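You operate a simulated robot arm through the tools that you are given. There is no shell and no other tool. Be economical: measure what you need, move in short steps, check, and stop when the job is done.

You run a simulated two-armed robot. Do the job below in one go: nothing can be reset, and whatever is moved stays where it is left.

## Task
Put the grey socks in the socks drawer, then fold the yellow cloth under them in half.
Fine: drawer shut. Where these are worked on the way, their far stop is far enough and under half their travel is too little: socks drawer.
Where things are to end (x, y in the base frame): rolled grey socks within 0.06 m of [0.84, -0.25].
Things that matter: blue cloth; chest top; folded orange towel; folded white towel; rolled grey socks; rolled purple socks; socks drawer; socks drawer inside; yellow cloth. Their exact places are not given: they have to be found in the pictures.

Only the result counts: the job must be done as asked and must still hold three seconds after the hand-in. Knocking over, shifting, dropping, spilling or breaking anything else fails it. Flat cloth is picked up by pressing the open fingertips on it (5 to 10 N) and closing them slowly along it; thin cloth reads only 2 to 8 mm in the jaws.

## Robot
Two 6-joint arms with two-finger parallel grippers on one trunk, on a base that drives. Base frame: it is fixed to the floor where the robot stands at the start and does not move with it; the origin is under the middle of the robot, x ahead of it, y to its left, z up; the surface under the hand at the start is at about z = 0.8. Units: m, degrees, N and s.
The left shoulder is at the start at [0.07, 0.166, 1.43], the right one opposite. With the tool pointing down near the work surface each hand reaches from about 0.36 to 0.78 m from the robot's upright axis, wherever it stands, measured 20 degrees to its own side. Places, roughly: blue cloth [1, 1.25, 0.5]; chest top [0.8, -0.4, 0.8]; folded orange towel (25x8x6 cm) [1, -0.3, 0.4]; folded white towel (25x8x6 cm) [0.9, -0.2, 0.4]; socks drawer [0.9, -0.2, 0.7]; socks drawer inside [1, -0.2, 0.6]. Payload 3.91 kg a hand.
The tool frame of a hand sits at the grasp point between the pads (the TCP): z along the fingers, y along the line on which they close. The tips reach 0.03 m beyond it. Largest opening 0.11 m; finger width 0.02, thickness 0.01; the body of the gripper, 0.048 by 0.112 m, starts 0.055 m behind the TCP.
Orientation is that of the tool frame in the base frame, as [roll, pitch, yaw] about the fixed x, y, z axes, in that order (R = Rz(yaw) Ry(pitch) Rx(roll)). With the fingers straight down and closing along the base's y, the tool's x points along the base's -x, its y along +y and its z along -z.

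## Interface
- The arms move only by the tool apply_moves. It takes "left_series", "right_series" or both (then of equal length, played together; a hand with none holds still); each is a list of rows, each a list of 3 entries, a list of its own where there are three numbers: the opening in per cent of the stroke, from 0 (shut) to 100 (fully open), then the shift along the base's x, y, z in units of 25 mm (1.0 is 25 mm), then the turn, a rotation vector about the base's x, y, z in units of 4 degrees (1.0 is 4 degrees). In form: [[claw, [x, y, z], [ax, ay, az]], ...]. A call has 1 to 20 rows; each row shifts and turns the commanded pose from where the row before left it. A call with a number of a shift or a turn outside -1 to 1 is refused whole. A row lasts 0.2 s, in which the tool goes at most 0.05 m and 8.6 degrees; a call with a longer step from one row to the next is refused whole, and so is a gripper value outside its range. A pose out of reach is approached as far as the arm can. The call stops where the force on the tool passes 40 N (or 10 N more than at its start, if that is more) or the arm is blocked; 0.2 s more then pass. The fingers move at their own pace (about 0.108 m/s each) and stop on an object; they squeeze with about 39 N. The grip force told is the motor's: it shows also when the fingers shut on nothing. Time passes only in rows, and 0.2 s behind the last, so rows that do not move let the fingers close. The reply holds the time, the measured pose of the TCP, the force on the tool along the base axes, the opening and the grip force, in the units named above and with some noise, with the torque about the TCP (base axes, N m) and any sound that the robot's microphone picked up.
- Cameras (640 x 400 px; columns grow to the right, rows downward): "scene" is now at [0.1159, -0.0062, 1.6218]; the picture's right is [-0.10, -1.00, 0.00], its down [-0.88, 0.09, -0.46] and it looks along [0.46, -0.05, -0.89] (base axes); focal length 284 px, centre (320, 200). "left" rides on the left gripper at [0.077, -0.007, -0.115] in its tool frame; the picture's right is [0.09, 1.00, 0.00], its down [-0.80, 0.07, -0.59] and it looks along [-0.59, 0.05, 0.80] (tool axes); focal length 270 px, centre (320, 200). "right" rides on the right gripper at [0.077, 0.007, -0.115] in its tool frame; the picture's right is [-0.09, 1.00, 0.00], its down [-0.80, -0.07, -0.59] and it looks along [-0.59, -0.05, 0.80] (tool axes); focal length 270 px, centre (320, 200).
- snapshot(camera): a new picture of that camera. No time passes.
- slide_trunk(by): slides the trunk up (or, below 0, down) by that many m; the arms and the scene camera ride with it, the base frame stays. It gives what a move gives, with no picture.
- drive_base(legs): drives the robot by 1 to 6 legs, each [ahead, left, turn to the left] in m, m and degrees, along the robot's own axes; the way and the turn of a leg run together, so that a leg with both is an arc; at most 1.5 m and 180 degrees a leg. The arms and the cameras ride along, it lands a little off, and it stops where it bumps. It gives what a move gives.
- pan_tilt(pan, tilt): turns the head with the scene camera to pan (to the left, within 86 degrees either way) and tilt (down, from -29 to 69), counted from straight ahead of the robot. It gives what a move gives.
- point_at(camera, pixels): there is no depth. For up to 12 entries [column, row, z] of the newest picture of that camera ("zoom" is the newest enlarged one), the place [x, y] in the base frame at which the ray of that pixel passes the height z, good to about 0.002 m. No time passes.
- inspect(camera, box): a new picture of the part [left, top, right, bottom] of that camera's present view, enlarged. No time passes.
- finish_job(): hands the job in; it is judged then, once.

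Go step by step. Measure first, check grasps and placings, and put right what went wrong. The budget is 80 turns and 70 pictures, counting those below and the enlarged ones. Unless the task says otherwise, let go and move clear before handing in, and close with one line.

The tools are called after "Call:" as a command line: name --argument value ..., lists and objects as JSON in quotes. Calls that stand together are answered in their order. apply_moves: Moves the arms, as the interface text tells. Its arguments: {"type":"object","properties":{"left_series":{"type":"array"},"right_series":{"type":"array"}},"required":[]} The other tools are called the same way: slide_trunk (by) slides the trunk up or down; drive_base (legs) drives the base; pan_tilt (pan, tilt) turns the head that bears the scene camera; snapshot (camera) takes a picture; point_at (camera, pixels) gives the place at which the rays of pixels pass given heights; inspect (camera, box) takes an enlarged picture of a part of a camera's view; finish_job () hands the job in.

At the start:

```text
t: 0.0
left_eef_pos: [0.606, 0.3337, 1.0294]
left_tool_rot: [180.0, 0.0, 179.9]
left_contact_force: [-0.1, 0.3, -0.6]
left_torque: [0.02, 0.01, 0.01]
left_gripper_width: 0.11
left_gripper_force: 0.1
right_eef_pos: [0.6327, -0.2822, 1.0209]
right_tool_rot: [180.0, 0.0, 180.0]
right_contact_force: [-0.4, -0.1, -0.5]
right_torque: [0.0, 0.01, 0.05]
right_gripper_width: 0.11
right_gripper_force: 0.1
trunk travel left (down, up): [-0.926, 0.014]
robot x, y, heading: [0.0006, 0.0014, 0.0]
head pan, tilt: [-5.7, 62.7]
```

scene: 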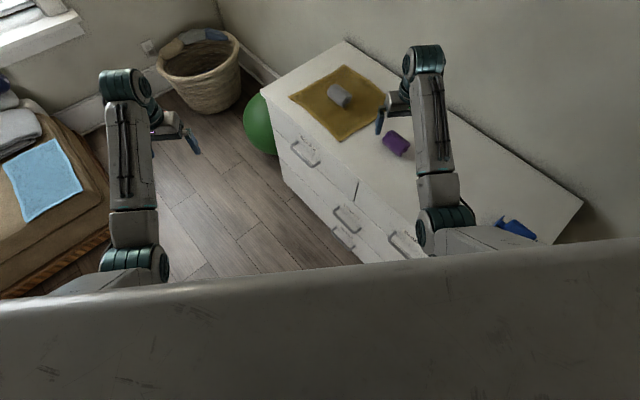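
right: 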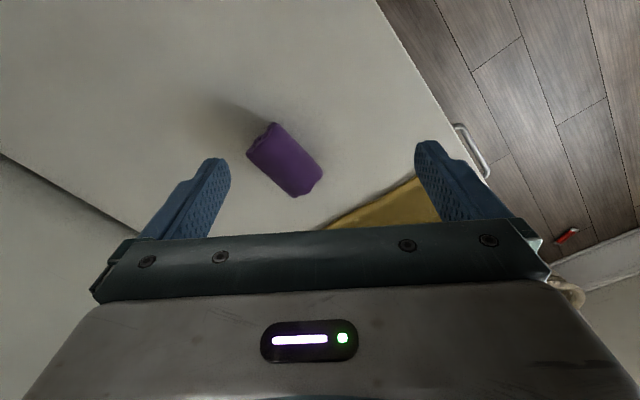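
left: 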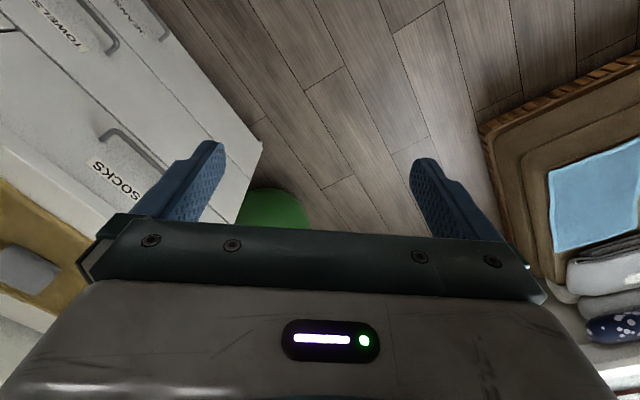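

The scene shows the chest at an angle, with the yellow cloth and grey socks near (340,97) and the socks drawer handle near (303,152). I'll measure the corners, socks and handle first.

Call:
point_at --camera "scene" --pixels '[[345, 42, 0.8], [262, 93, 0.8], [583, 203, 0.8], [289, 97, 0.8], [345, 66, 0.8], [386, 97, 0.8], [340, 141, 0.8], [339, 96, 0.83], [397, 143, 0.83], [293, 152, 0.68], [318, 163, 0.68], [357, 182, 0.7]]'

Call:
inspect --camera "scene" --box '[240, 30, 440, 260]'

Call:
inspect --camera "left" --box '[0, 0, 280, 300]'

```text
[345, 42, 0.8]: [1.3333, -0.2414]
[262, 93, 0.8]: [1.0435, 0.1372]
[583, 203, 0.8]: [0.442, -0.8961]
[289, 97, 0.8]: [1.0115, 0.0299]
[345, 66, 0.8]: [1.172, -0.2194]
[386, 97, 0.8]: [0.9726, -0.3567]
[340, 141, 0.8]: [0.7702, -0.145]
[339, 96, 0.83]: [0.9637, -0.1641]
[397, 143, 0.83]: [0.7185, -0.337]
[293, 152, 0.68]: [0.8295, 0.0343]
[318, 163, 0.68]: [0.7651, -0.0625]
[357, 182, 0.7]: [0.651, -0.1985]
```

```text
1.74 times, centred on (340, 145) of scene
```

zoom: 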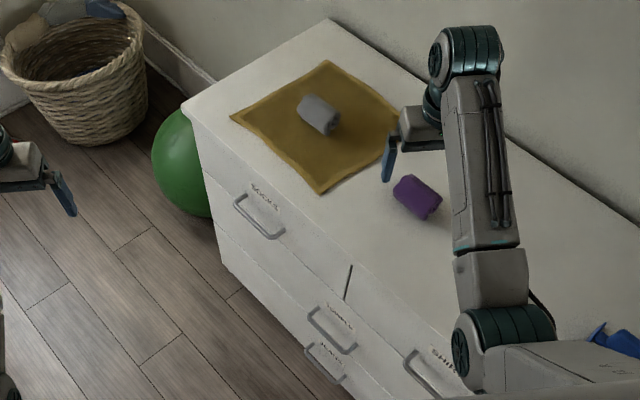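

```text
1.33 times, centred on (140, 150) of left
```

zoom: 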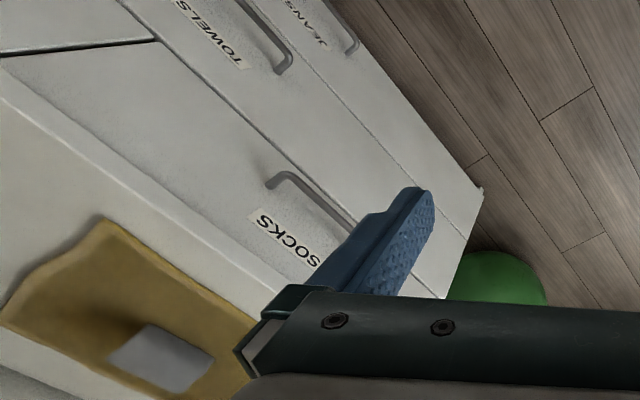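

The chest is turned about −53°, with its front-left corner at (1.04,0.14) and the cloth roughly parallel to it. I'll check the bench edge and basket for room before driving, and measure the cloth, socks and handle more closely.

Call:
point_at --camera "scene" --pixels '[[107, 205, 0.45], [107, 165, 0.45], [30, 100, 0.45], [0, 297, 0.0], [100, 240, 0.0], [205, 113, 0.0], [250, 140, 0.1], [285, 182, 0.4], [360, 262, 0.4], [250, 100, 0.2]]'

Call:
pan_tilt --pan 45 --tilt 50

Call:
snapshot --camera "scene"

```text
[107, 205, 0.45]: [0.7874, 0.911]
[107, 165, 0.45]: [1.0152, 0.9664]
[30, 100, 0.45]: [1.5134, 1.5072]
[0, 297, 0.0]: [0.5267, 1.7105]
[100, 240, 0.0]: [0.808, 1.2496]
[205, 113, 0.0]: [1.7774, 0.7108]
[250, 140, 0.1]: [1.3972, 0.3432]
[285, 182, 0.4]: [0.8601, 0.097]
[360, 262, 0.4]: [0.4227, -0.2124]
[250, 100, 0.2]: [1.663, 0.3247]
```

```text
t: 1.2
left_eef_pos: [0.6069, 0.334, 1.0295]
left_tool_rot: [179.9, 0.1, 179.9]
left_contact_force: [-0.5, -0.6, -0.2]
left_torque: [0.03, 0.02, 0.01]
left_gripper_width: 0.1098
left_gripper_force: 0.0
right_eef_pos: [0.6318, -0.282, 1.0195]
right_tool_rot: [180.0, 0.1, -180.0]
right_contact_force: [0.1, -0.2, -0.7]
right_torque: [0.02, -0.04, 0.01]
right_gripper_width: 0.1101
right_gripper_force: 0.0
trunk travel left (down, up): [-0.926, 0.014]
robot x, y, heading: [0.0016, -0.0038, 0.2]
head pan, tilt: [45.0, 50.0]
```

```text
64 pictures are left
```

scene: 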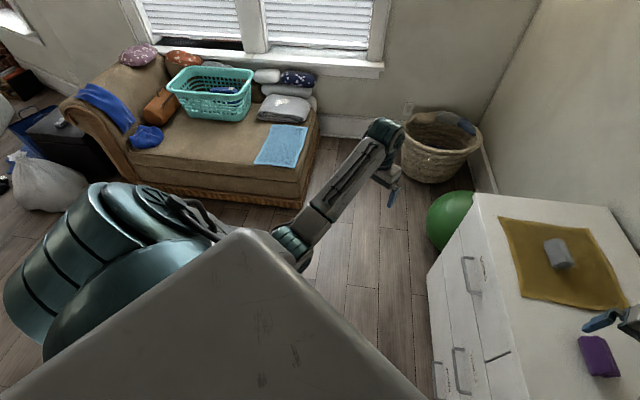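

The floor between the bench and chest is clear. I'll measure the bench's front bottom edge (135,185)–(300,207) and the chest details in this view.

Call:
point_at --camera "scene" --pixels '[[298, 207, 0.0], [140, 186, 0.0], [312, 180, 0.3], [476, 193, 0.8], [498, 217, 0.8], [586, 227, 0.8], [628, 307, 0.8], [521, 297, 0.8], [462, 258, 0.7], [473, 292, 0.7], [482, 263, 0.7], [557, 252, 0.83]]'

Call:
inspect --camera "scene" --box '[420, 180, 640, 400]'

```text
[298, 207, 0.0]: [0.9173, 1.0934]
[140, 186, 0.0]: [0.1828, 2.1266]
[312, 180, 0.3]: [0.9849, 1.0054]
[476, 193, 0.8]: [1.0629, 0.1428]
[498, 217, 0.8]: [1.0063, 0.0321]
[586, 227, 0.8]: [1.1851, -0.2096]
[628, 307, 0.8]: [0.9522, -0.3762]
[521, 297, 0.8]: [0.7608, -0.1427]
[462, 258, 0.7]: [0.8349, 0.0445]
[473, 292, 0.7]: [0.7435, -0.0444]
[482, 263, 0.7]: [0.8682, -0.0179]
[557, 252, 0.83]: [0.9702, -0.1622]
```

```text
1.82 times, centred on (530, 290) of scene
```

zoom: 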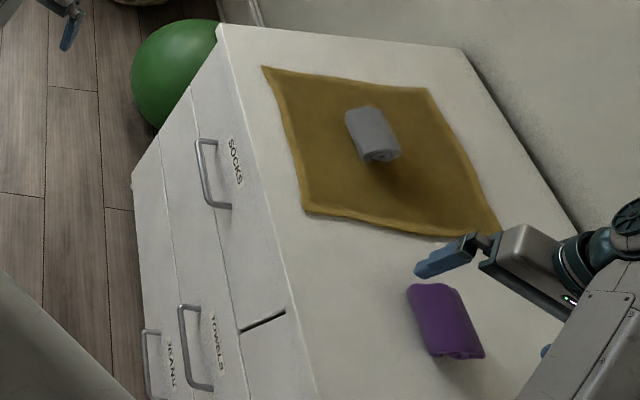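

Clearance to the bench is over 0.6 m. I'll drive to face the socks drawer, about 0.7 m from its front.

Call:
drive_base --legs '[[0.4, 0.54, 0], [0, 0, -53.7]]'

Call:
pan_tilt --pan 0 --tilt 58

Call:
snapshot --camera "scene"

```text
t: 7.3
left_eef_pos: [1.0287, 0.2532, 1.0285]
left_tool_rot: [-180.0, 0.0, 126.3]
left_contact_force: [-0.7, 0.5, -0.4]
left_torque: [-0.01, -0.02, -0.01]
left_gripper_width: 0.1102
left_gripper_force: 0.0
right_eef_pos: [0.5469, -0.1309, 1.0208]
right_tool_rot: [180.0, -0.1, 126.2]
right_contact_force: [0.6, 1.3, -0.8]
right_torque: [-0.02, 0.0, -0.02]
right_gripper_width: 0.1101
right_gripper_force: 0.0
trunk travel left (down, up): [-0.926, 0.014]
robot x, y, heading: [0.4003, 0.549, -53.9]
head pan, tilt: [45.0, 50.0]
```

```text
t: 8.5
left_eef_pos: [1.0277, 0.252, 1.0296]
left_tool_rot: [-179.9, 0.2, 126.2]
left_contact_force: [0.0, 0.6, -0.3]
left_torque: [0.01, -0.02, -0.02]
left_gripper_width: 0.1101
left_gripper_force: 0.1
right_eef_pos: [0.5473, -0.1316, 1.0208]
right_tool_rot: [-180.0, 0.0, 126.2]
right_contact_force: [-0.7, -0.2, 0.1]
right_torque: [0.0, 0.0, 0.02]
right_gripper_width: 0.11
right_gripper_force: 0.1
trunk travel left (down, up): [-0.926, 0.014]
robot x, y, heading: [0.3998, 0.5439, -53.7]
head pan, tilt: [0.0, 58.0]
```

```text
62 pictures are left
```

scene: 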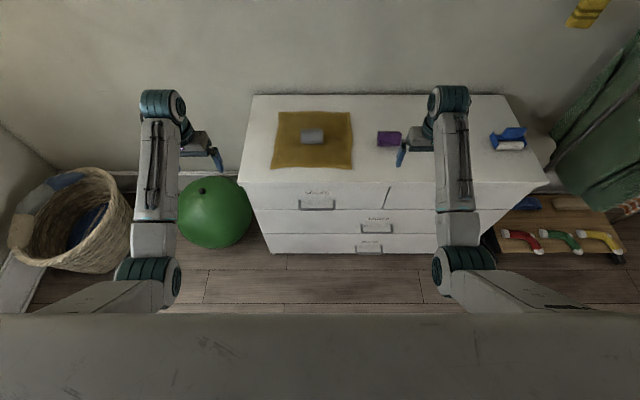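

Call:
point_at --camera "scene" --pixels '[[241, 184, 0.8], [393, 186, 0.78], [543, 185, 0.8], [299, 207, 0.69], [335, 207, 0.69], [299, 207, 0.66], [335, 207, 0.66], [270, 167, 0.8], [352, 168, 0.8], [281, 113, 0.8], [350, 113, 0.8], [313, 135, 0.83]]'

Call:
inspect --camera "scene" --box '[230, 90, 410, 260]'

```text
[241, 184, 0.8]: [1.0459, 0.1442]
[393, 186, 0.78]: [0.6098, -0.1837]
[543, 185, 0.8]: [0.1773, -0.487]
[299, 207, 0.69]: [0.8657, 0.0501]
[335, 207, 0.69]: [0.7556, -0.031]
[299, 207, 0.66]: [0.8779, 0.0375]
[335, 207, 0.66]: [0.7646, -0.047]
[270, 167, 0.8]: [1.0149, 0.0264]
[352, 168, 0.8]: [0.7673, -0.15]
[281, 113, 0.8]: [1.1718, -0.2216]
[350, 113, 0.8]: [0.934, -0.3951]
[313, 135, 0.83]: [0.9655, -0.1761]
```

```text
2.35 times, centred on (320, 175) of scene
```

zoom: 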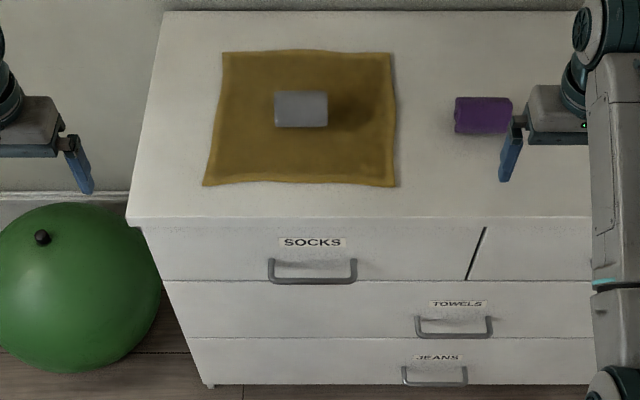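

The handle bar sits at about s≈0.27 m along the front, z≈0.65, and its exact height still needs checking. I'll back off 0.15 m, lower the trunk 0.35 m and look again; the new viewpoint also gives parallax.

Call:
drive_base --legs '[[-0.15, 0, 0]]'

Call:
slide_trunk --by -0.35

Call:
pan_tilt --pan 0 --tilt 38

Call:
inspect --camera "scene" --box '[200, 100, 440, 250]'

```text
t: 9.8
left_eef_pos: [0.9414, 0.3726, 1.0284]
left_tool_rot: [180.0, -0.1, 126.3]
left_contact_force: [-0.5, -0.3, -0.2]
left_torque: [-0.02, -0.02, 0.03]
left_gripper_width: 0.1098
left_gripper_force: 0.1
right_eef_pos: [0.4604, -0.0126, 1.0187]
right_tool_rot: [-179.9, -0.1, 126.3]
right_contact_force: [0.0, -0.5, -1.3]
right_torque: [-0.01, -0.01, -0.04]
right_gripper_width: 0.1101
right_gripper_force: 0.1
trunk travel left (down, up): [-0.926, 0.014]
robot x, y, heading: [0.313, 0.6661, -53.8]
head pan, tilt: [0.0, 58.0]
```

```text
t: 13.3
left_eef_pos: [0.9404, 0.3736, 0.6802]
left_tool_rot: [-179.9, 0.1, 126.2]
left_contact_force: [-0.6, -0.3, -0.8]
left_torque: [0.01, 0.01, 0.0]
left_gripper_width: 0.1102
left_gripper_force: 0.0
right_eef_pos: [0.4603, -0.0106, 0.6699]
right_tool_rot: [180.0, 0.0, 126.3]
right_contact_force: [-0.2, 0.0, 0.3]
right_torque: [0.0, 0.0, 0.01]
right_gripper_width: 0.1103
right_gripper_force: 0.0
trunk travel left (down, up): [-0.576, 0.364]
robot x, y, heading: [0.3131, 0.6656, -53.8]
head pan, tilt: [0.0, 58.0]
```

```text
t: 14.1
left_eef_pos: [0.9412, 0.373, 0.6803]
left_tool_rot: [-180.0, 0.1, 126.3]
left_contact_force: [0.2, -0.4, -0.5]
left_torque: [0.0, 0.03, 0.01]
left_gripper_width: 0.1099
left_gripper_force: 0.1
right_eef_pos: [0.4596, -0.011, 0.6706]
right_tool_rot: [180.0, -0.1, 126.3]
right_contact_force: [0.1, 0.2, 0.3]
right_torque: [0.01, -0.02, -0.02]
right_gripper_width: 0.1101
right_gripper_force: 0.0
trunk travel left (down, up): [-0.576, 0.364]
robot x, y, heading: [0.317, 0.6678, -53.8]
head pan, tilt: [0.0, 38.0]
```

```text
2.67 times, centred on (320, 175) of scene
```

zoom: 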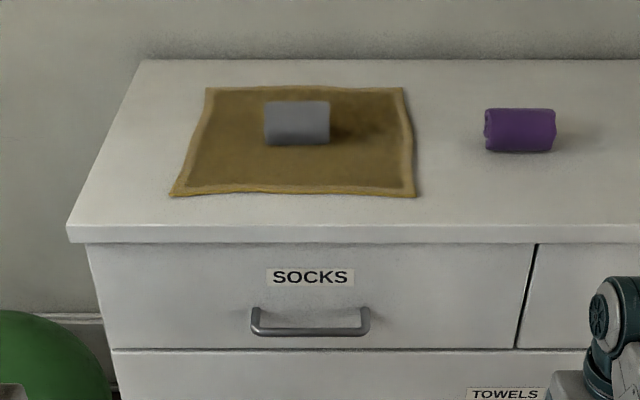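

The view is clear: the bar is at zoom (310,331), with its ends at x 251 and 370. I'll convert these to positions at several candidate heights.

Call:
point_at --camera "zoom" --pixels '[[310, 331, 0.7], [310, 331, 0.68], [310, 331, 0.66], [310, 331, 0.64], [254, 331, 0.67], [367, 331, 0.67], [68, 226, 0.8], [520, 347, 0.62], [300, 349, 0.62], [300, 349, 0.65], [300, 243, 0.78], [90, 243, 0.78]]'

```text
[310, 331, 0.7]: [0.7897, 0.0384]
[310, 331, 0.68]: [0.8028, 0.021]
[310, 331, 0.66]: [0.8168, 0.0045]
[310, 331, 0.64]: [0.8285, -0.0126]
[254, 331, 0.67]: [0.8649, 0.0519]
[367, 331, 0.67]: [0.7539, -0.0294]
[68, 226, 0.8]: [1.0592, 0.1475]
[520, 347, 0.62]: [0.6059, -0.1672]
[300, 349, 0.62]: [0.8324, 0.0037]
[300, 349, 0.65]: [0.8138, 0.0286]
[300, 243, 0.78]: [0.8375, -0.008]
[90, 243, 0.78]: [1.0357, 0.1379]
```

The two views put the bar at about (0.828,−0.011,0.642), protruding roughly 3 cm, with the drawer face recessed below the top's overhang. I'll turn the right hand to point horizontally at it, fingers closing vertically, while moving to a standoff.

Call:
apply_moves --right_series '[[100, [0.46, 0.178, -0.04], [-0.968, 0.153, 0.693]], [100, [0.46, 0.178, -0.04], [-0.968, 0.153, 0.693]], [100, [0.46, 0.178, -0.04], [-0.968, 0.153, 0.693]], [100, [0.46, 0.178, -0.04], [-0.968, 0.153, 0.693]], [100, [0.46, 0.178, -0.04], [-0.968, 0.153, 0.693]], [100, [0.46, 0.178, -0.04], [-0.968, 0.153, 0.693]], [100, [0.46, 0.178, -0.04], [-0.968, 0.153, 0.693]], [100, [0.46, 0.178, -0.04], [-0.968, 0.153, 0.693]], [100, [0.46, 0.178, -0.04], [-0.968, 0.153, 0.693]], [100, [0.46, 0.178, -0.04], [-0.968, 0.153, 0.693]], [100, [0.46, 0.178, -0.04], [-0.968, 0.153, 0.693]], [100, [0.46, 0.178, -0.04], [-0.968, 0.153, 0.693]], [100, [0.46, 0.178, -0.04], [-0.968, 0.153, 0.693]], [100, [0.46, 0.178, -0.04], [-0.968, 0.153, 0.693]], [100, [0.46, 0.178, -0.04], [-0.968, 0.153, 0.693]]]'

```text
t: 16.8
left_eef_pos: [0.9402, 0.3735, 0.6794]
left_tool_rot: [180.0, 0.0, 126.2]
left_contact_force: [-0.6, -0.1, 0.0]
left_torque: [0.0, -0.02, 0.0]
left_gripper_width: 0.1102
left_gripper_force: 0.1
right_eef_pos: [0.5352, -0.0143, 0.6577]
right_tool_rot: [-129.5, 14.3, 169.6]
right_contact_force: [0.0, -0.4, 0.1]
right_torque: [-0.01, -0.01, -0.02]
right_gripper_width: 0.1101
right_gripper_force: 0.1
trunk travel left (down, up): [-0.576, 0.364]
robot x, y, heading: [0.3135, 0.6624, -53.7]
head pan, tilt: [0.0, 38.0]
stopped in row 13 (right hand): the arm was blocked; the commanded pose is now the measured one
```

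The right arm was blocked in row 13. I'll look at what it is near before trying again.

Call:
pan_tilt --pan -15 --tilt 50

Call:
snapshot --camera "scene"

Call:
snapshot --camera "right"

```text
t: 17.6
left_eef_pos: [0.9407, 0.3753, 0.679]
left_tool_rot: [-180.0, 0.0, 126.3]
left_contact_force: [-0.5, -0.1, -0.4]
left_torque: [0.01, 0.01, -0.01]
left_gripper_width: 0.1099
left_gripper_force: 0.0
right_eef_pos: [0.5363, -0.0128, 0.6596]
right_tool_rot: [-129.4, 14.2, 169.6]
right_contact_force: [0.5, -0.9, -0.2]
right_torque: [-0.01, -0.01, -0.02]
right_gripper_width: 0.11
right_gripper_force: 0.0
trunk travel left (down, up): [-0.576, 0.364]
robot x, y, heading: [0.3133, 0.6646, -53.7]
head pan, tilt: [-15.0, 50.0]
```

```text
59 pictures are left
```

scene: 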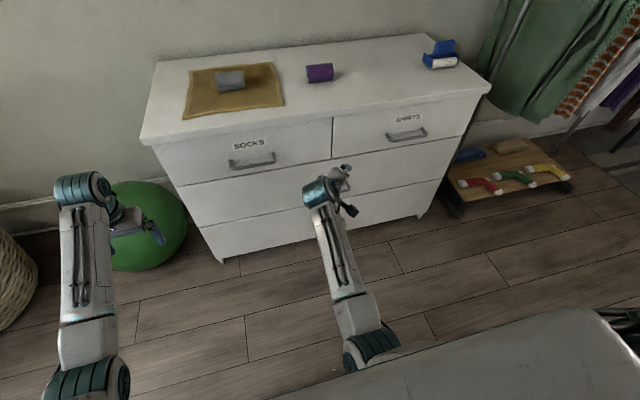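

```text
58 pictures are left
```

right: 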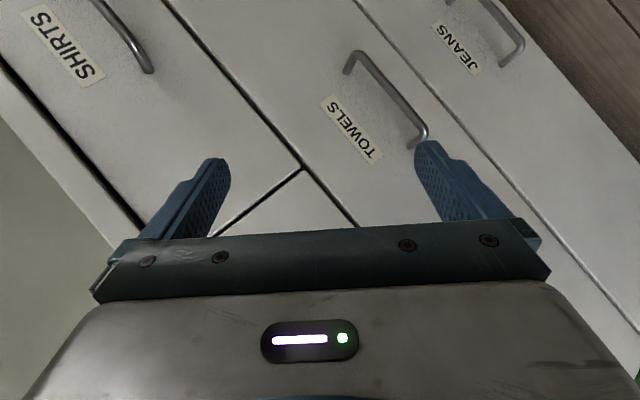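

Nothing touches the hand, so this looks like a wrist joint limit. I'll unwind the turn and roll the wrist the other way.

Call:
apply_moves --right_series '[[100, [0, 0, 0], [0.968, -0.153, -0.693]], [100, [0, 0, 0], [0.968, -0.153, -0.693]], [100, [0, 0, 0], [0.968, -0.153, -0.693]], [100, [0, 0, 0], [0.968, -0.153, -0.693]], [100, [0, 0, 0], [0.968, -0.153, -0.693]], [100, [0, 0, 0], [0.968, -0.153, -0.693]], [100, [0, 0, 0], [0.968, -0.153, -0.693]], [100, [0, 0, 0], [0.968, -0.153, -0.693]], [100, [0, 0, 0], [0.968, -0.153, -0.693]], [100, [0, 0, 0], [0.968, -0.153, -0.693]], [100, [0, 0, 0], [0.968, -0.153, -0.693]], [100, [0, 0, 0], [0.968, -0.153, -0.693]], [100, [0.3, 0.15, 0], [-0.153, -0.968, -0.693]], [100, [0.3, 0.15, 0], [-0.153, -0.968, -0.693]], [100, [0.3, 0.15, 0], [-0.153, -0.968, -0.693]], [100, [0.3, 0.15, 0], [-0.153, -0.968, -0.693]], [100, [0.3, 0.15, 0], [-0.153, -0.968, -0.693]], [100, [0.3, 0.15, 0], [-0.153, -0.968, -0.693]], [100, [0.3, 0.15, 0], [-0.153, -0.968, -0.693]]]'

Call:
apply_moves --right_series '[[100, [0.3, 0.15, 0], [-0.153, -0.968, -0.693]], [100, [0.3, 0.15, 0], [-0.153, -0.968, -0.693]], [100, [0.3, 0.15, 0], [-0.153, -0.968, -0.693]], [100, [0.3, 0.15, 0], [-0.153, -0.968, -0.693]], [100, [0.3, 0.15, 0], [-0.153, -0.968, -0.693]], [100, [0.3, 0.15, 0], [-0.153, -0.968, -0.693]], [100, [0.3, 0.15, 0], [-0.153, -0.968, -0.693]], [100, [0.3, 0.15, 0], [-0.153, -0.968, -0.693]], [100, [0.3, 0.15, 0], [-0.153, -0.968, -0.693]], [100, [0.3, 0.15, 0], [-0.153, -0.968, -0.693]], [100, [0.3, 0.15, 0], [-0.153, -0.968, -0.693]], [100, [0.3, 0.15, 0], [-0.153, -0.968, -0.693]], [100, [0.3, 0.15, 0], [-0.153, -0.968, -0.693]], [100, [0.3, 0.15, 0], [-0.153, -0.968, -0.693]], [100, [0.3, 0.15, 0], [-0.153, -0.968, -0.693]], [100, [0.3, 0.15, 0], [-0.153, -0.968, -0.693]], [100, [0.3, 0.15, 0], [-0.153, -0.968, -0.693]], [100, [0.3, 0.15, 0], [-0.153, -0.968, -0.693]]]'

```text
t: 21.6
left_eef_pos: [0.9407, 0.3736, 0.6789]
left_tool_rot: [180.0, 0.1, 126.2]
left_contact_force: [-0.2, 0.7, -0.1]
left_torque: [-0.01, 0.0, 0.02]
left_gripper_width: 0.11
left_gripper_force: 0.2
right_eef_pos: [0.5894, 0.0138, 0.6584]
right_tool_rot: [165.7, 13.9, 108.1]
right_contact_force: [0.4, -0.1, -0.9]
right_torque: [0.01, -0.01, -0.02]
right_gripper_width: 0.1096
right_gripper_force: 0.2
trunk travel left (down, up): [-0.576, 0.364]
robot x, y, heading: [0.313, 0.6662, -53.6]
head pan, tilt: [-15.0, 50.0]
```

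```text
t: 25.1
left_eef_pos: [0.941, 0.3744, 0.6809]
left_tool_rot: [-180.0, 0.1, 126.2]
left_contact_force: [0.0, 0.1, -0.2]
left_torque: [0.01, 0.0, -0.02]
left_gripper_width: 0.1097
left_gripper_force: 0.0
right_eef_pos: [0.6519, 0.0183, 0.6424]
right_tool_rot: [103.1, 16.4, 42.7]
right_contact_force: [0.5, 0.1, -0.3]
right_torque: [0.05, 0.0, 0.02]
right_gripper_width: 0.1098
right_gripper_force: 0.1
trunk travel left (down, up): [-0.576, 0.364]
robot x, y, heading: [0.3143, 0.6662, -53.7]
head pan, tilt: [-15.0, 50.0]
stopped in row 17 (right hand): the arm was blocked; the commanded pose is now the measured one
```

The hand now points ahead, about 12° down and rolled about 17°, which is nearly enough. I'll check the wrist view.

Call:
snapshot --camera "right"

Call:
snapshot --camera "scene"

```text
57 pictures are left
```

right: 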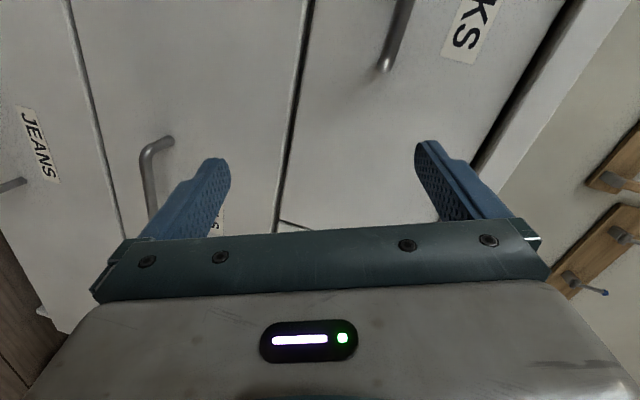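

```text
56 pictures are left
```

scene: 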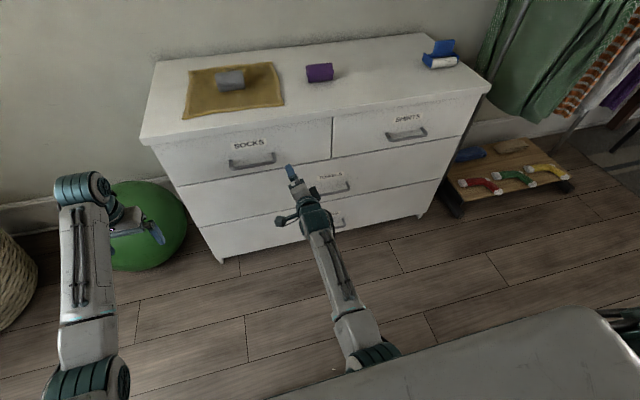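

The handle's lower end shows at right-camera (385,66). I'll check its height from there, then move sideways to the handle while trying to take out the roll.

Call:
point_at --camera "right" --pixels '[[386, 66, 0.62], [386, 66, 0.64], [386, 66, 0.66]]'

Call:
apply_moves --right_series '[[100, [0.55, 0.1, 0], [0.26, -0.32, -0.09]], [100, [0.55, 0.1, 0], [0.26, -0.32, -0.09]], [100, [0.55, 0.1, 0], [0.26, -0.32, -0.09]], [100, [0.55, 0.1, 0], [0.26, -0.32, -0.09]], [100, [0.55, 0.1, 0], [0.26, -0.32, -0.09]], [100, [0.55, 0.1, 0], [0.26, -0.32, -0.09]], [100, [0.55, 0.1, 0], [0.26, -0.32, -0.09]], [100, [0.55, 0.1, 0], [0.26, -0.32, -0.09]], [100, [0.55, 0.1, 0], [0.26, -0.32, -0.09]], [100, [0.55, 0.1, 0], [0.26, -0.32, -0.09]]]'

Call:
snapshot --camera "right"

```text
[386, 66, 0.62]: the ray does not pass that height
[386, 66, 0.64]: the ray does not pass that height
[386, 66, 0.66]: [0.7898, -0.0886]
```

```text
t: 26.9
left_eef_pos: [0.9404, 0.3726, 0.6802]
left_tool_rot: [179.9, 0.1, 126.2]
left_contact_force: [0.3, 0.9, -0.3]
left_torque: [0.02, -0.01, 0.0]
left_gripper_width: 0.1103
left_gripper_force: 0.1
right_eef_pos: [0.6926, -0.0225, 0.6141]
right_tool_rot: [103.2, 10.2, 36.9]
right_contact_force: [-0.4, 0.1, 0.4]
right_torque: [0.02, -0.01, 0.01]
right_gripper_width: 0.1101
right_gripper_force: 0.0
trunk travel left (down, up): [-0.576, 0.364]
robot x, y, heading: [0.3107, 0.6694, -53.9]
head pan, tilt: [-15.0, 50.0]
stopped in row 9 (right hand): the arm was blocked; the commanded pose is now the measured one
```

```text
55 pictures are left
```

right: 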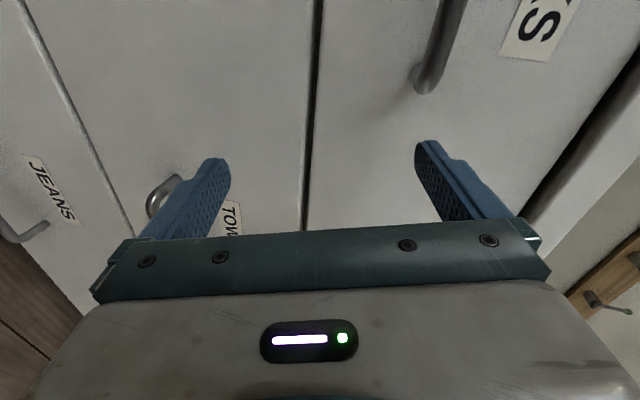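

The arm won't go further left in this wrist posture, but roll is now 10° and it points about 13° down, which is fine. I'll carry it into place with the base and trunk instead.

Call:
point_at --camera "right" --pixels '[[425, 86, 0.62], [425, 86, 0.64], [425, 86, 0.66], [455, 10, 0.64], [455, 10, 0.66]]'

Call:
drive_base --legs '[[-0.06, 0.117, 0]]'

Call:
slide_trunk --by 0.031

Call:
snapshot --camera "right"

Call:
snapshot --camera "scene"

```text
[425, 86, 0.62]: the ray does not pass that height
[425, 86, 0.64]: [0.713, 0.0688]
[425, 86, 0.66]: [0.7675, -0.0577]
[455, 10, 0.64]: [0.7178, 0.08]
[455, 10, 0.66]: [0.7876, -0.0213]
```

```text
t: 28.2
left_eef_pos: [0.998, 0.4916, 0.68]
left_tool_rot: [-179.8, 0.2, 126.2]
left_contact_force: [0.4, 0.1, 0.5]
left_torque: [-0.03, -0.01, -0.03]
left_gripper_width: 0.1101
left_gripper_force: 0.0
right_eef_pos: [0.7513, 0.0973, 0.6135]
right_tool_rot: [103.2, 10.2, 37.0]
right_contact_force: [0.2, -0.2, 0.0]
right_torque: [0.01, 0.01, -0.01]
right_gripper_width: 0.11
right_gripper_force: 0.0
trunk travel left (down, up): [-0.576, 0.364]
robot x, y, heading: [0.373, 0.7824, -53.4]
head pan, tilt: [-15.0, 50.0]
```

```text
t: 29.0
left_eef_pos: [0.9978, 0.4912, 0.7095]
left_tool_rot: [-179.9, -0.1, 126.2]
left_contact_force: [0.0, -0.5, 0.3]
left_torque: [0.02, 0.0, 0.01]
left_gripper_width: 0.1099
left_gripper_force: 0.1
right_eef_pos: [0.7504, 0.0949, 0.6421]
right_tool_rot: [103.3, 10.1, 37.0]
right_contact_force: [0.6, 0.3, 0.0]
right_torque: [-0.04, 0.01, 0.0]
right_gripper_width: 0.11
right_gripper_force: 0.0
trunk travel left (down, up): [-0.607, 0.333]
robot x, y, heading: [0.3715, 0.7855, -53.6]
head pan, tilt: [-15.0, 50.0]
```

```text
54 pictures are left
```

right: 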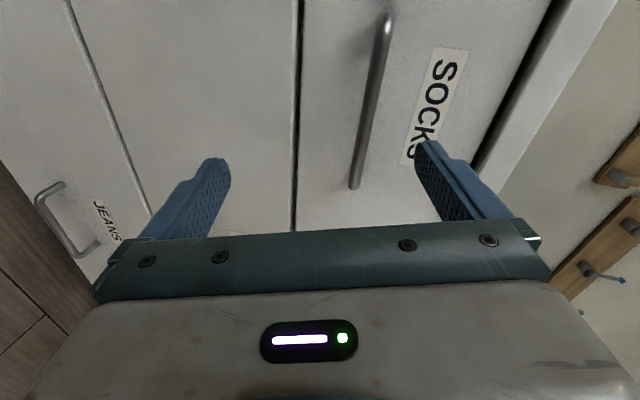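

```text
53 pictures are left
```

scene: 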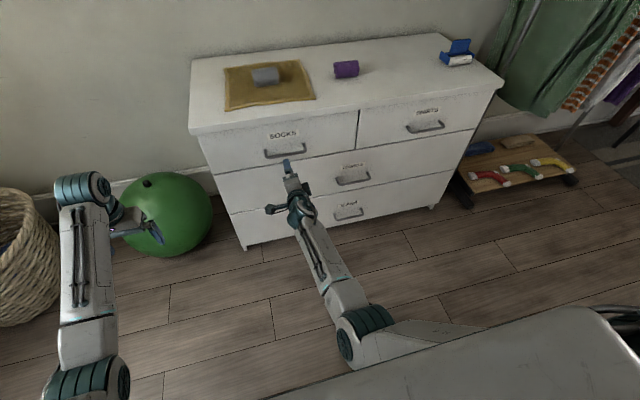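

The bar is now in front of the hand, running from right-camera (385,15) to (353,187). I'll get its height from this view.

Call:
point_at --camera "right" --pixels '[[370, 110, 0.64], [370, 110, 0.65], [370, 110, 0.66], [370, 110, 0.67], [384, 25, 0.65], [384, 25, 0.66], [355, 183, 0.65], [355, 183, 0.66]]'

Call:
inspect --camera "scene" --box '[220, 100, 380, 200]'

```text
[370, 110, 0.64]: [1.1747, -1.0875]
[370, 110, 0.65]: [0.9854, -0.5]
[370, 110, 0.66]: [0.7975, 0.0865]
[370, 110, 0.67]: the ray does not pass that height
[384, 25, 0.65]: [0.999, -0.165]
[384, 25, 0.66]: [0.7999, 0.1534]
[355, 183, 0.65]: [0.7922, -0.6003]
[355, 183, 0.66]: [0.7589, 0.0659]
```

```text
4.00 times, centred on (300, 150) of scene
```

zoom: 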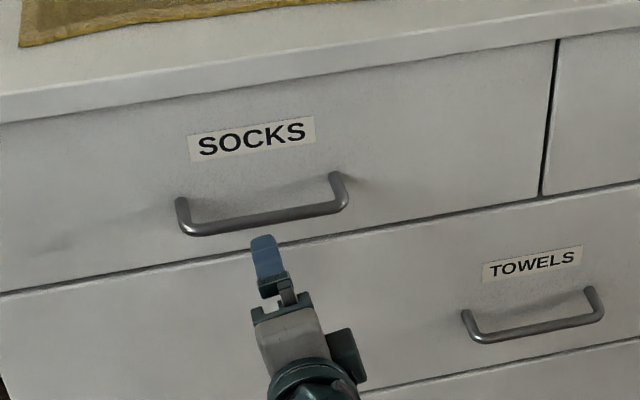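

The bar is at z≈0.658. I'll raise the hand 18 mm and drive forward about 0.10 m so the bar sits between the fingers.

Call:
slide_trunk --by 0.019

Call:
drive_base --legs '[[0.1, 0, 0]]'

Call:
snapshot --camera "right"

```text
t: 29.6
left_eef_pos: [0.9981, 0.4919, 0.7299]
left_tool_rot: [179.9, 0.0, 126.3]
left_contact_force: [-0.6, -0.6, 0.3]
left_torque: [-0.02, -0.01, 0.02]
left_gripper_width: 0.1099
left_gripper_force: 0.0
right_eef_pos: [0.75, 0.0955, 0.6625]
right_tool_rot: [103.3, 10.0, 36.8]
right_contact_force: [0.4, 0.6, 0.3]
right_torque: [0.01, 0.03, 0.0]
right_gripper_width: 0.11
right_gripper_force: 0.0
trunk travel left (down, up): [-0.626, 0.314]
robot x, y, heading: [0.3681, 0.7814, -53.9]
head pan, tilt: [-15.0, 50.0]
```

```text
t: 30.8
left_eef_pos: [1.0564, 0.4111, 0.7301]
left_tool_rot: [-180.0, -0.1, 126.2]
left_contact_force: [-0.3, -0.6, -0.3]
left_torque: [0.02, 0.01, 0.0]
left_gripper_width: 0.1101
left_gripper_force: 0.1
right_eef_pos: [0.8087, 0.0165, 0.6625]
right_tool_rot: [103.3, 10.0, 36.9]
right_contact_force: [0.4, 0.0, -1.0]
right_torque: [-0.03, -0.01, 0.01]
right_gripper_width: 0.1098
right_gripper_force: 0.0
trunk travel left (down, up): [-0.626, 0.314]
robot x, y, heading: [0.4275, 0.7034, -53.9]
head pan, tilt: [-15.0, 50.0]
```

```text
51 pictures are left
```

right: 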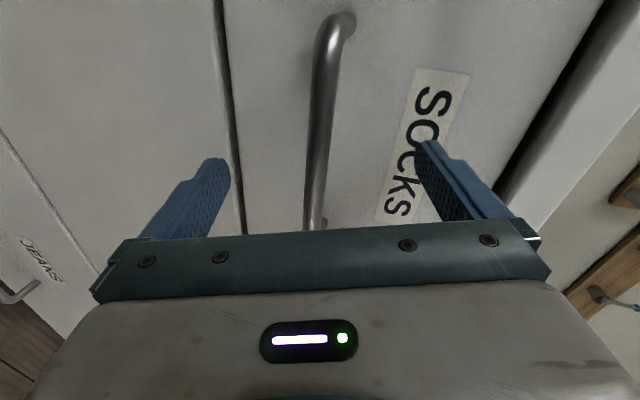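

The bar is centred between the fingers at x≈320. I'll go 15 mm further and close.

Call:
drive_base --legs '[[0.015, 0, 0]]'

Call:
apply_moves --right_series '[[0, [0, 0, 0], [0, 0, 0]], [0, [0, 0, 0], [0, 0, 0]], [0, [0, 0, 0], [0, 0, 0]], [0, [0, 0, 0], [0, 0, 0]]]'

Call:
snapshot --camera "right"

```text
t: 31.7
left_eef_pos: [1.0638, 0.4014, 0.7318]
left_tool_rot: [-179.8, 0.3, 126.2]
left_contact_force: [-0.7, -1.0, -0.5]
left_torque: [0.02, -0.03, 0.0]
left_gripper_width: 0.1101
left_gripper_force: 0.2
right_eef_pos: [0.8145, 0.0061, 0.665]
right_tool_rot: [103.0, 10.3, 37.1]
right_contact_force: [-6.2, 8.4, 3.6]
right_torque: [-0.61, -0.45, 0.04]
right_gripper_width: 0.1099
right_gripper_force: 0.0
trunk travel left (down, up): [-0.626, 0.314]
robot x, y, heading: [0.4333, 0.692, -53.5]
head pan, tilt: [-15.0, 50.0]
stopped in leg 1: the force on the tool passed its limit at 103 N (the readings are from after the stop); the commanded pose is now the measured one
```

```text
t: 32.7
left_eef_pos: [1.0656, 0.3999, 0.7289]
left_tool_rot: [179.9, 0.0, 126.2]
left_contact_force: [-0.4, 0.0, 0.2]
left_torque: [-0.01, 0.02, 0.04]
left_gripper_width: 0.11
left_gripper_force: 0.0
right_eef_pos: [0.8141, 0.0049, 0.6586]
right_tool_rot: [103.6, 10.1, 37.0]
right_contact_force: [-7.4, 8.6, -19.6]
right_torque: [0.63, -0.72, -0.42]
right_gripper_width: 0.0149
right_gripper_force: 45.0
trunk travel left (down, up): [-0.626, 0.314]
robot x, y, heading: [0.4397, 0.6911, -53.9]
head pan, tilt: [-15.0, 50.0]
```

```text
50 pictures are left
```

right: 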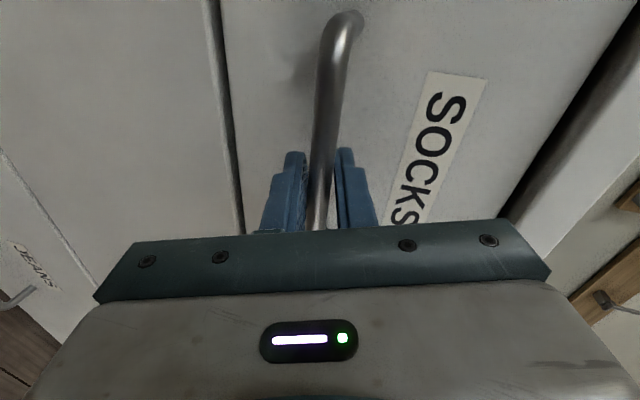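

The bar is held (15 mm in the jaws). I'll pull with the base and watch the readings.

Call:
drive_base --legs '[[-0.1, 0, 0]]'

Call:
snapshot --camera "scene"

```text
t: 33.8
left_eef_pos: [1.0057, 0.4779, 0.7271]
left_tool_rot: [179.9, -0.2, 126.2]
left_contact_force: [-0.5, -0.7, 0.2]
left_torque: [0.02, 0.0, -0.01]
left_gripper_width: 0.1099
left_gripper_force: 0.1
right_eef_pos: [0.7575, 0.0849, 0.658]
right_tool_rot: [103.4, 10.0, 37.1]
right_contact_force: [-0.4, -0.1, -30.0]
right_torque: [0.61, -0.73, -0.29]
right_gripper_width: 0.0148
right_gripper_force: 44.9
trunk travel left (down, up): [-0.626, 0.314]
robot x, y, heading: [0.3786, 0.7739, -53.8]
head pan, tilt: [-15.0, 50.0]
```

```text
49 pictures are left
```

scene: 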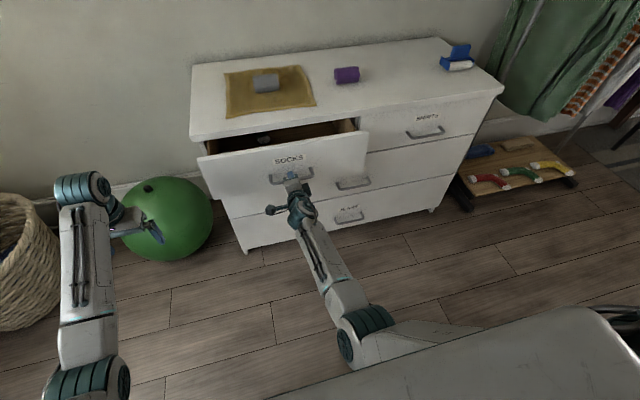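

The drawer opens easily. I'll pull on towards its stop.

Call:
drive_base --legs '[[-0.25, 0, 0]]'

Call:
pan_tilt --pan 0 --tilt 42

Call:
snapshot --camera "scene"

```text
t: 35.6
left_eef_pos: [0.8678, 0.6691, 0.7319]
left_tool_rot: [-180.0, 0.1, 126.2]
left_contact_force: [-0.2, 0.3, -0.7]
left_torque: [-0.01, 0.0, 0.01]
left_gripper_width: 0.1098
left_gripper_force: 0.0
right_eef_pos: [0.618, 0.2745, 0.6593]
right_tool_rot: [103.5, 10.0, 37.3]
right_contact_force: [-0.9, -2.4, -1.7]
right_torque: [0.67, -0.94, 0.1]
right_gripper_width: 0.0152
right_gripper_force: 44.9
trunk travel left (down, up): [-0.626, 0.314]
robot x, y, heading: [0.2367, 0.9594, -53.7]
head pan, tilt: [-15.0, 50.0]
stopped in leg 1: the force on the tool passed its limit at 160 N (the readings are from after the stop); the commanded pose is now the measured one
```

```text
t: 36.4
left_eef_pos: [0.8665, 0.6693, 0.7293]
left_tool_rot: [179.9, 0.1, 126.3]
left_contact_force: [0.4, 0.1, 0.0]
left_torque: [-0.03, -0.02, 0.0]
left_gripper_width: 0.1098
left_gripper_force: 0.0
right_eef_pos: [0.6184, 0.275, 0.6579]
right_tool_rot: [103.5, 10.2, 37.3]
right_contact_force: [-3.0, -1.8, -1.1]
right_torque: [0.63, -0.79, -0.16]
right_gripper_width: 0.0155
right_gripper_force: 45.4
trunk travel left (down, up): [-0.626, 0.314]
robot x, y, heading: [0.2396, 0.9609, -53.7]
head pan, tilt: [0.0, 42.0]
```

```text
48 pictures are left
```

scene: 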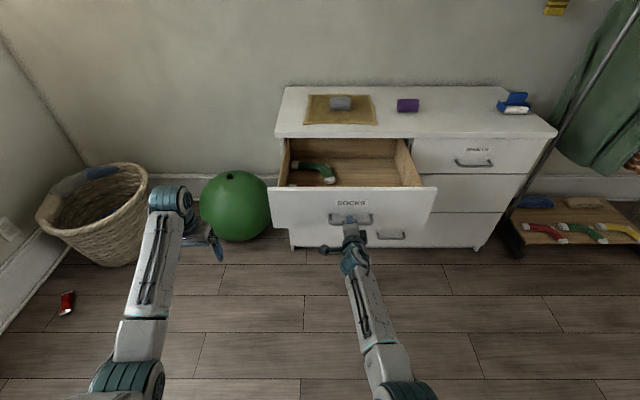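

The drawer came out 0.334 m to its stop, and the right half inside is free; a green sock lies at the left. I'll release the handle, back off, then return the right hand to pointing down and raise both hands, turning the left by 80° to grip across the roll.

Call:
apply_moves --right_series '[[60, [0, 0, 0], [0, 0, 0]], [60, [0, 0, 0], [0, 0, 0]], [60, [0, 0, 0], [0, 0, 0]]]'

Call:
drive_base --legs '[[-0.12, 0, 0]]'

Call:
apply_moves --right_series '[[60, [-0.32, -0.235, 0.7], [0.262, 0.998, 0.845]], [60, [-0.32, -0.235, 0.7], [0.262, 0.998, 0.845]], [60, [-0.32, -0.235, 0.7], [0.262, 0.998, 0.845]], [60, [-0.32, -0.235, 0.7], [0.262, 0.998, 0.845]], [60, [-0.32, -0.235, 0.7], [0.262, 0.998, 0.845]], [60, [-0.32, -0.235, 0.7], [0.262, 0.998, 0.845]], [60, [-0.32, -0.235, 0.7], [0.262, 0.998, 0.845]], [60, [-0.32, -0.235, 0.7], [0.262, 0.998, 0.845]], [60, [-0.32, -0.235, 0.7], [0.262, 0.998, 0.845]], [60, [-0.32, -0.235, 0.7], [0.262, 0.998, 0.845]], [60, [-0.32, -0.235, 0.7], [0.262, 0.998, 0.845]], [60, [-0.32, -0.235, 0.7], [0.262, 0.998, 0.845]], [60, [-0.32, -0.235, 0.7], [0.262, 0.998, 0.845]], [60, [-0.32, -0.235, 0.7], [0.262, 0.998, 0.845]], [60, [-0.32, -0.235, 0.7], [0.262, 0.998, 0.845]], [60, [-0.32, -0.235, 0.7], [0.262, 0.998, 0.845]], [60, [-0.32, -0.235, 0.7], [0.262, 0.998, 0.845]], [60, [-0.32, -0.235, 0.7], [0.262, 0.998, 0.845]], [60, [-0.32, -0.235, 0.7], [0.262, 0.998, 0.845]], [60, [-0.32, -0.235, 0.7], [0.262, 0.998, 0.845]]]' --left_series '[[100, [0, 0, 0.5], [0, 0, 1]], [100, [0, 0, 0.5], [0, 0, 1]], [100, [0, 0, 0.5], [0, 0, 1]], [100, [0, 0, 0.5], [0, 0, 1]], [100, [0, 0, 0.5], [0, 0, 1]], [100, [0, 0, 0.5], [0, 0, 1]], [100, [0, 0, 0.5], [0, 0, 1]], [100, [0, 0, 0.5], [0, 0, 1]], [100, [0, 0, 0.5], [0, 0, 1]], [100, [0, 0, 0.5], [0, 0, 1]], [100, [0, 0, 0.5], [0, 0, 1]], [100, [0, 0, 0.5], [0, 0, 1]], [100, [0, 0, 0.5], [0, 0, 1]], [100, [0, 0, 0.5], [0, 0, 1]], [100, [0, 0, 0.5], [0, 0, 1]], [100, [0, 0, 0.5], [0, 0, 1]], [100, [0, 0, 0.5], [0, 0, 1]], [100, [0, 0, 0.5], [0, 0, 1]], [100, [0, 0, 0.5], [0, 0, 1]], [100, [0, 0, 0.5], [0, 0, 1]]]'

Call:
snapshot --camera "scene"

```text
t: 37.2
left_eef_pos: [0.8678, 0.6709, 0.7314]
left_tool_rot: [-179.8, 0.1, 126.2]
left_contact_force: [-0.8, -0.4, -0.7]
left_torque: [0.01, 0.03, -0.01]
left_gripper_width: 0.1097
left_gripper_force: 0.1
right_eef_pos: [0.6188, 0.2758, 0.6603]
right_tool_rot: [103.5, 10.2, 37.1]
right_contact_force: [-0.1, -0.1, 0.2]
right_torque: [0.01, -0.02, 0.04]
right_gripper_width: 0.066
right_gripper_force: 0.0
trunk travel left (down, up): [-0.626, 0.314]
robot x, y, heading: [0.2381, 0.9596, -53.7]
head pan, tilt: [0.0, 42.0]
```

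```text
t: 38.4
left_eef_pos: [0.7973, 0.7652, 0.7288]
left_tool_rot: [-179.9, 0.1, 126.4]
left_contact_force: [-0.3, 0.1, 0.6]
left_torque: [-0.01, 0.03, -0.06]
left_gripper_width: 0.1101
left_gripper_force: 0.0
right_eef_pos: [0.5486, 0.3708, 0.6596]
right_tool_rot: [103.4, 10.1, 37.2]
right_contact_force: [-0.4, 0.0, -0.1]
right_torque: [0.03, 0.01, 0.02]
right_gripper_width: 0.0659
right_gripper_force: 0.1
trunk travel left (down, up): [-0.626, 0.314]
robot x, y, heading: [0.1666, 1.0559, -53.5]
head pan, tilt: [0.0, 42.0]
```

```text
t: 42.6
left_eef_pos: [0.8961, 0.6959, 0.8363]
left_tool_rot: [-179.9, 0.2, -153.6]
left_contact_force: [-0.7, 0.4, 0.2]
left_torque: [-0.03, -0.02, -0.02]
left_gripper_width: 0.1098
left_gripper_force: 0.1
left hand out of reach, approached as far as the arm can: row 1, 2, 3, 4, 5, 6, 7, 8, 9, 10, 11, 12, 13, 14, 15, 16, 17, 18, 19, 20
right_eef_pos: [0.4038, 0.2297, 0.9948]
right_tool_rot: [180.0, 0.1, 126.3]
right_contact_force: [-0.8, 0.7, -0.6]
right_torque: [0.0, 0.01, -0.02]
right_gripper_width: 0.066
right_gripper_force: 0.1
right hand out of reach, approached as far as the arm can: row 1, 18, 19, 20
trunk travel left (down, up): [-0.626, 0.314]
robot x, y, heading: [0.1725, 1.0567, -53.7]
head pan, tilt: [0.0, 42.0]
```

```text
47 pictures are left
```

scene: 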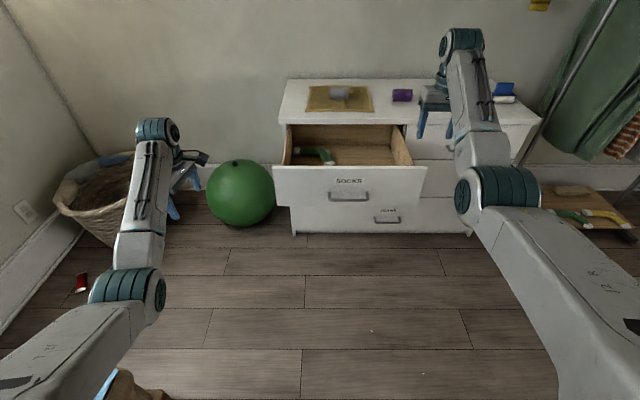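

Both hands got high enough, though the left was limited by reach. I'll raise the trunk 0.2 m and drive forward and slightly right to bring the socks within reach.

Call:
slide_trunk --by 0.2

Call:
drive_base --legs '[[0.5, -0.13, 0]]'

Call:
pan_tilt --pan 0 --tilt 58

Call:
snapshot --camera "scene"

```text
t: 44.8
left_eef_pos: [0.8967, 0.6953, 1.0357]
left_tool_rot: [-179.8, 0.2, -153.7]
left_contact_force: [-0.7, -0.3, -0.2]
left_torque: [-0.01, 0.04, 0.0]
left_gripper_width: 0.1101
left_gripper_force: 0.2
right_eef_pos: [0.4036, 0.23, 1.1938]
right_tool_rot: [-180.0, 0.0, 126.1]
right_contact_force: [1.0, -0.2, 0.1]
right_torque: [0.02, 0.02, 0.01]
right_gripper_width: 0.0657
right_gripper_force: 0.1
trunk travel left (down, up): [-0.826, 0.114]
robot x, y, heading: [0.1709, 1.0559, -53.6]
head pan, tilt: [0.0, 42.0]
```

```text
t: 47.8
left_eef_pos: [1.0917, 0.2197, 1.0357]
left_tool_rot: [-179.7, 0.2, -153.5]
left_contact_force: [0.2, -0.1, -0.2]
left_torque: [-0.02, -0.01, -0.02]
left_gripper_width: 0.1101
left_gripper_force: 0.2
right_eef_pos: [0.6027, -0.249, 1.1955]
right_tool_rot: [-179.9, 0.1, 126.4]
right_contact_force: [-0.1, 0.0, -0.1]
right_torque: [-0.02, 0.01, 0.01]
right_gripper_width: 0.0659
right_gripper_force: 0.0
trunk travel left (down, up): [-0.826, 0.114]
robot x, y, heading: [0.3659, 0.5736, -53.6]
head pan, tilt: [0.0, 42.0]
```

```text
t: 48.6
left_eef_pos: [1.0925, 0.2175, 1.0349]
left_tool_rot: [-179.9, 0.2, -153.3]
left_contact_force: [0.8, -0.7, -0.1]
left_torque: [-0.01, -0.01, -0.01]
left_gripper_width: 0.11
left_gripper_force: 0.0
right_eef_pos: [0.6024, -0.2514, 1.194]
right_tool_rot: [180.0, -0.1, 126.4]
right_contact_force: [0.9, 0.0, 0.3]
right_torque: [0.0, 0.01, 0.01]
right_gripper_width: 0.0658
right_gripper_force: 0.0
trunk travel left (down, up): [-0.826, 0.114]
robot x, y, heading: [0.3654, 0.5765, -53.3]
head pan, tilt: [0.0, 58.0]
```

```text
46 pictures are left
```

scene: 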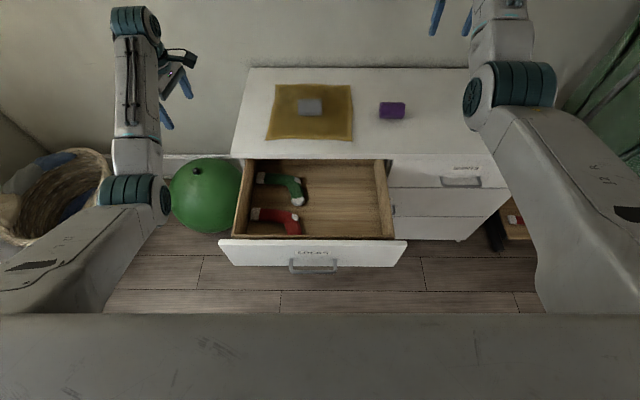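

The robot is still 0.94 m from the socks. I'll inch forward 0.1 m, watching the open drawer, and then measure the socks and cloth in the new view.

Call:
drive_base --legs '[[0.1, 0, 0]]'

Call:
inspect --camera "scene" --box '[220, 60, 440, 310]'

```text
t: 49.7
left_eef_pos: [1.1494, 0.1421, 1.0373]
left_tool_rot: [-179.6, 0.2, -153.3]
left_contact_force: [-0.2, 1.1, 0.0]
left_torque: [-0.02, 0.0, 0.01]
left_gripper_width: 0.1096
left_gripper_force: 0.1
right_eef_pos: [0.6603, -0.3271, 1.1964]
right_tool_rot: [-180.0, 0.3, 126.4]
right_contact_force: [-0.1, 0.0, -0.7]
right_torque: [-0.04, 0.0, 0.01]
right_gripper_width: 0.0661
right_gripper_force: 0.1
trunk travel left (down, up): [-0.826, 0.114]
robot x, y, heading: [0.4246, 0.494, -52.9]
head pan, tilt: [0.0, 58.0]
```

```text
1.60 times, centred on (330, 185) of scene
```

zoom: 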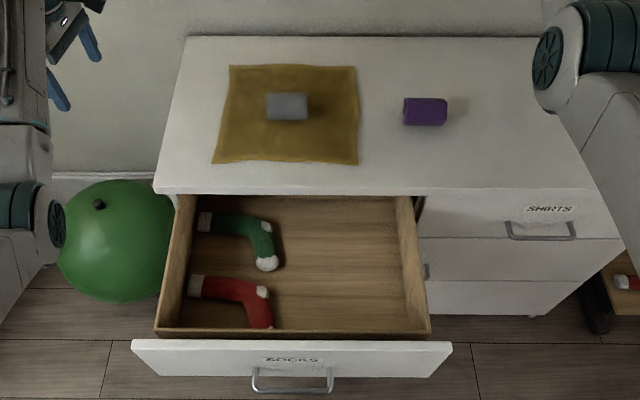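

No bump. The socks are at zoom (288,106) and the drawer interior is clear on the right. I'll measure the socks' extent, the cloth corners and the drop point.

Call:
point_at --camera "zoom" --pixels '[[267, 107, 0.83], [308, 106, 0.83], [288, 93, 0.85], [288, 121, 0.8], [288, 106, 0.83], [213, 164, 0.8], [358, 165, 0.8], [230, 65, 0.8], [355, 66, 0.8], [340, 260, 0.6], [395, 215, 0.7], [430, 333, 0.72]]'

Call:
snapshot --camera "left"

```text
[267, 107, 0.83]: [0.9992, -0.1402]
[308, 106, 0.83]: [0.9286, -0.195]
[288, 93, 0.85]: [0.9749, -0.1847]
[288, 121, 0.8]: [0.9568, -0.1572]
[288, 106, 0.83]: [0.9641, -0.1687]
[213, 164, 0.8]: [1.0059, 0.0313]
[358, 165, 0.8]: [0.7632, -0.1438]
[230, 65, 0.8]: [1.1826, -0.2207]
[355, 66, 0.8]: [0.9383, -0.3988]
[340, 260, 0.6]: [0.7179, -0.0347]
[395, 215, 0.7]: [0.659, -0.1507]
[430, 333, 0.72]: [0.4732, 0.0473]
```

```text
44 pictures are left
```

left: 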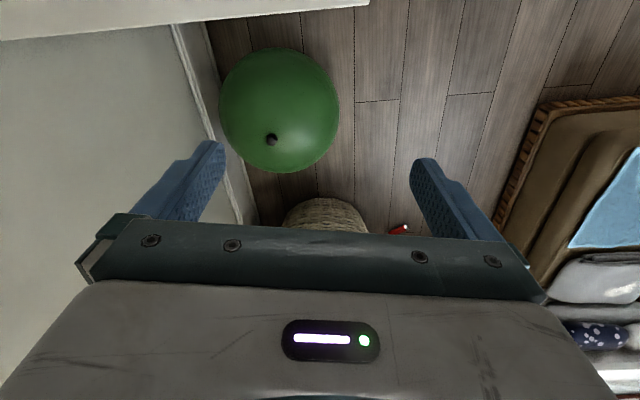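

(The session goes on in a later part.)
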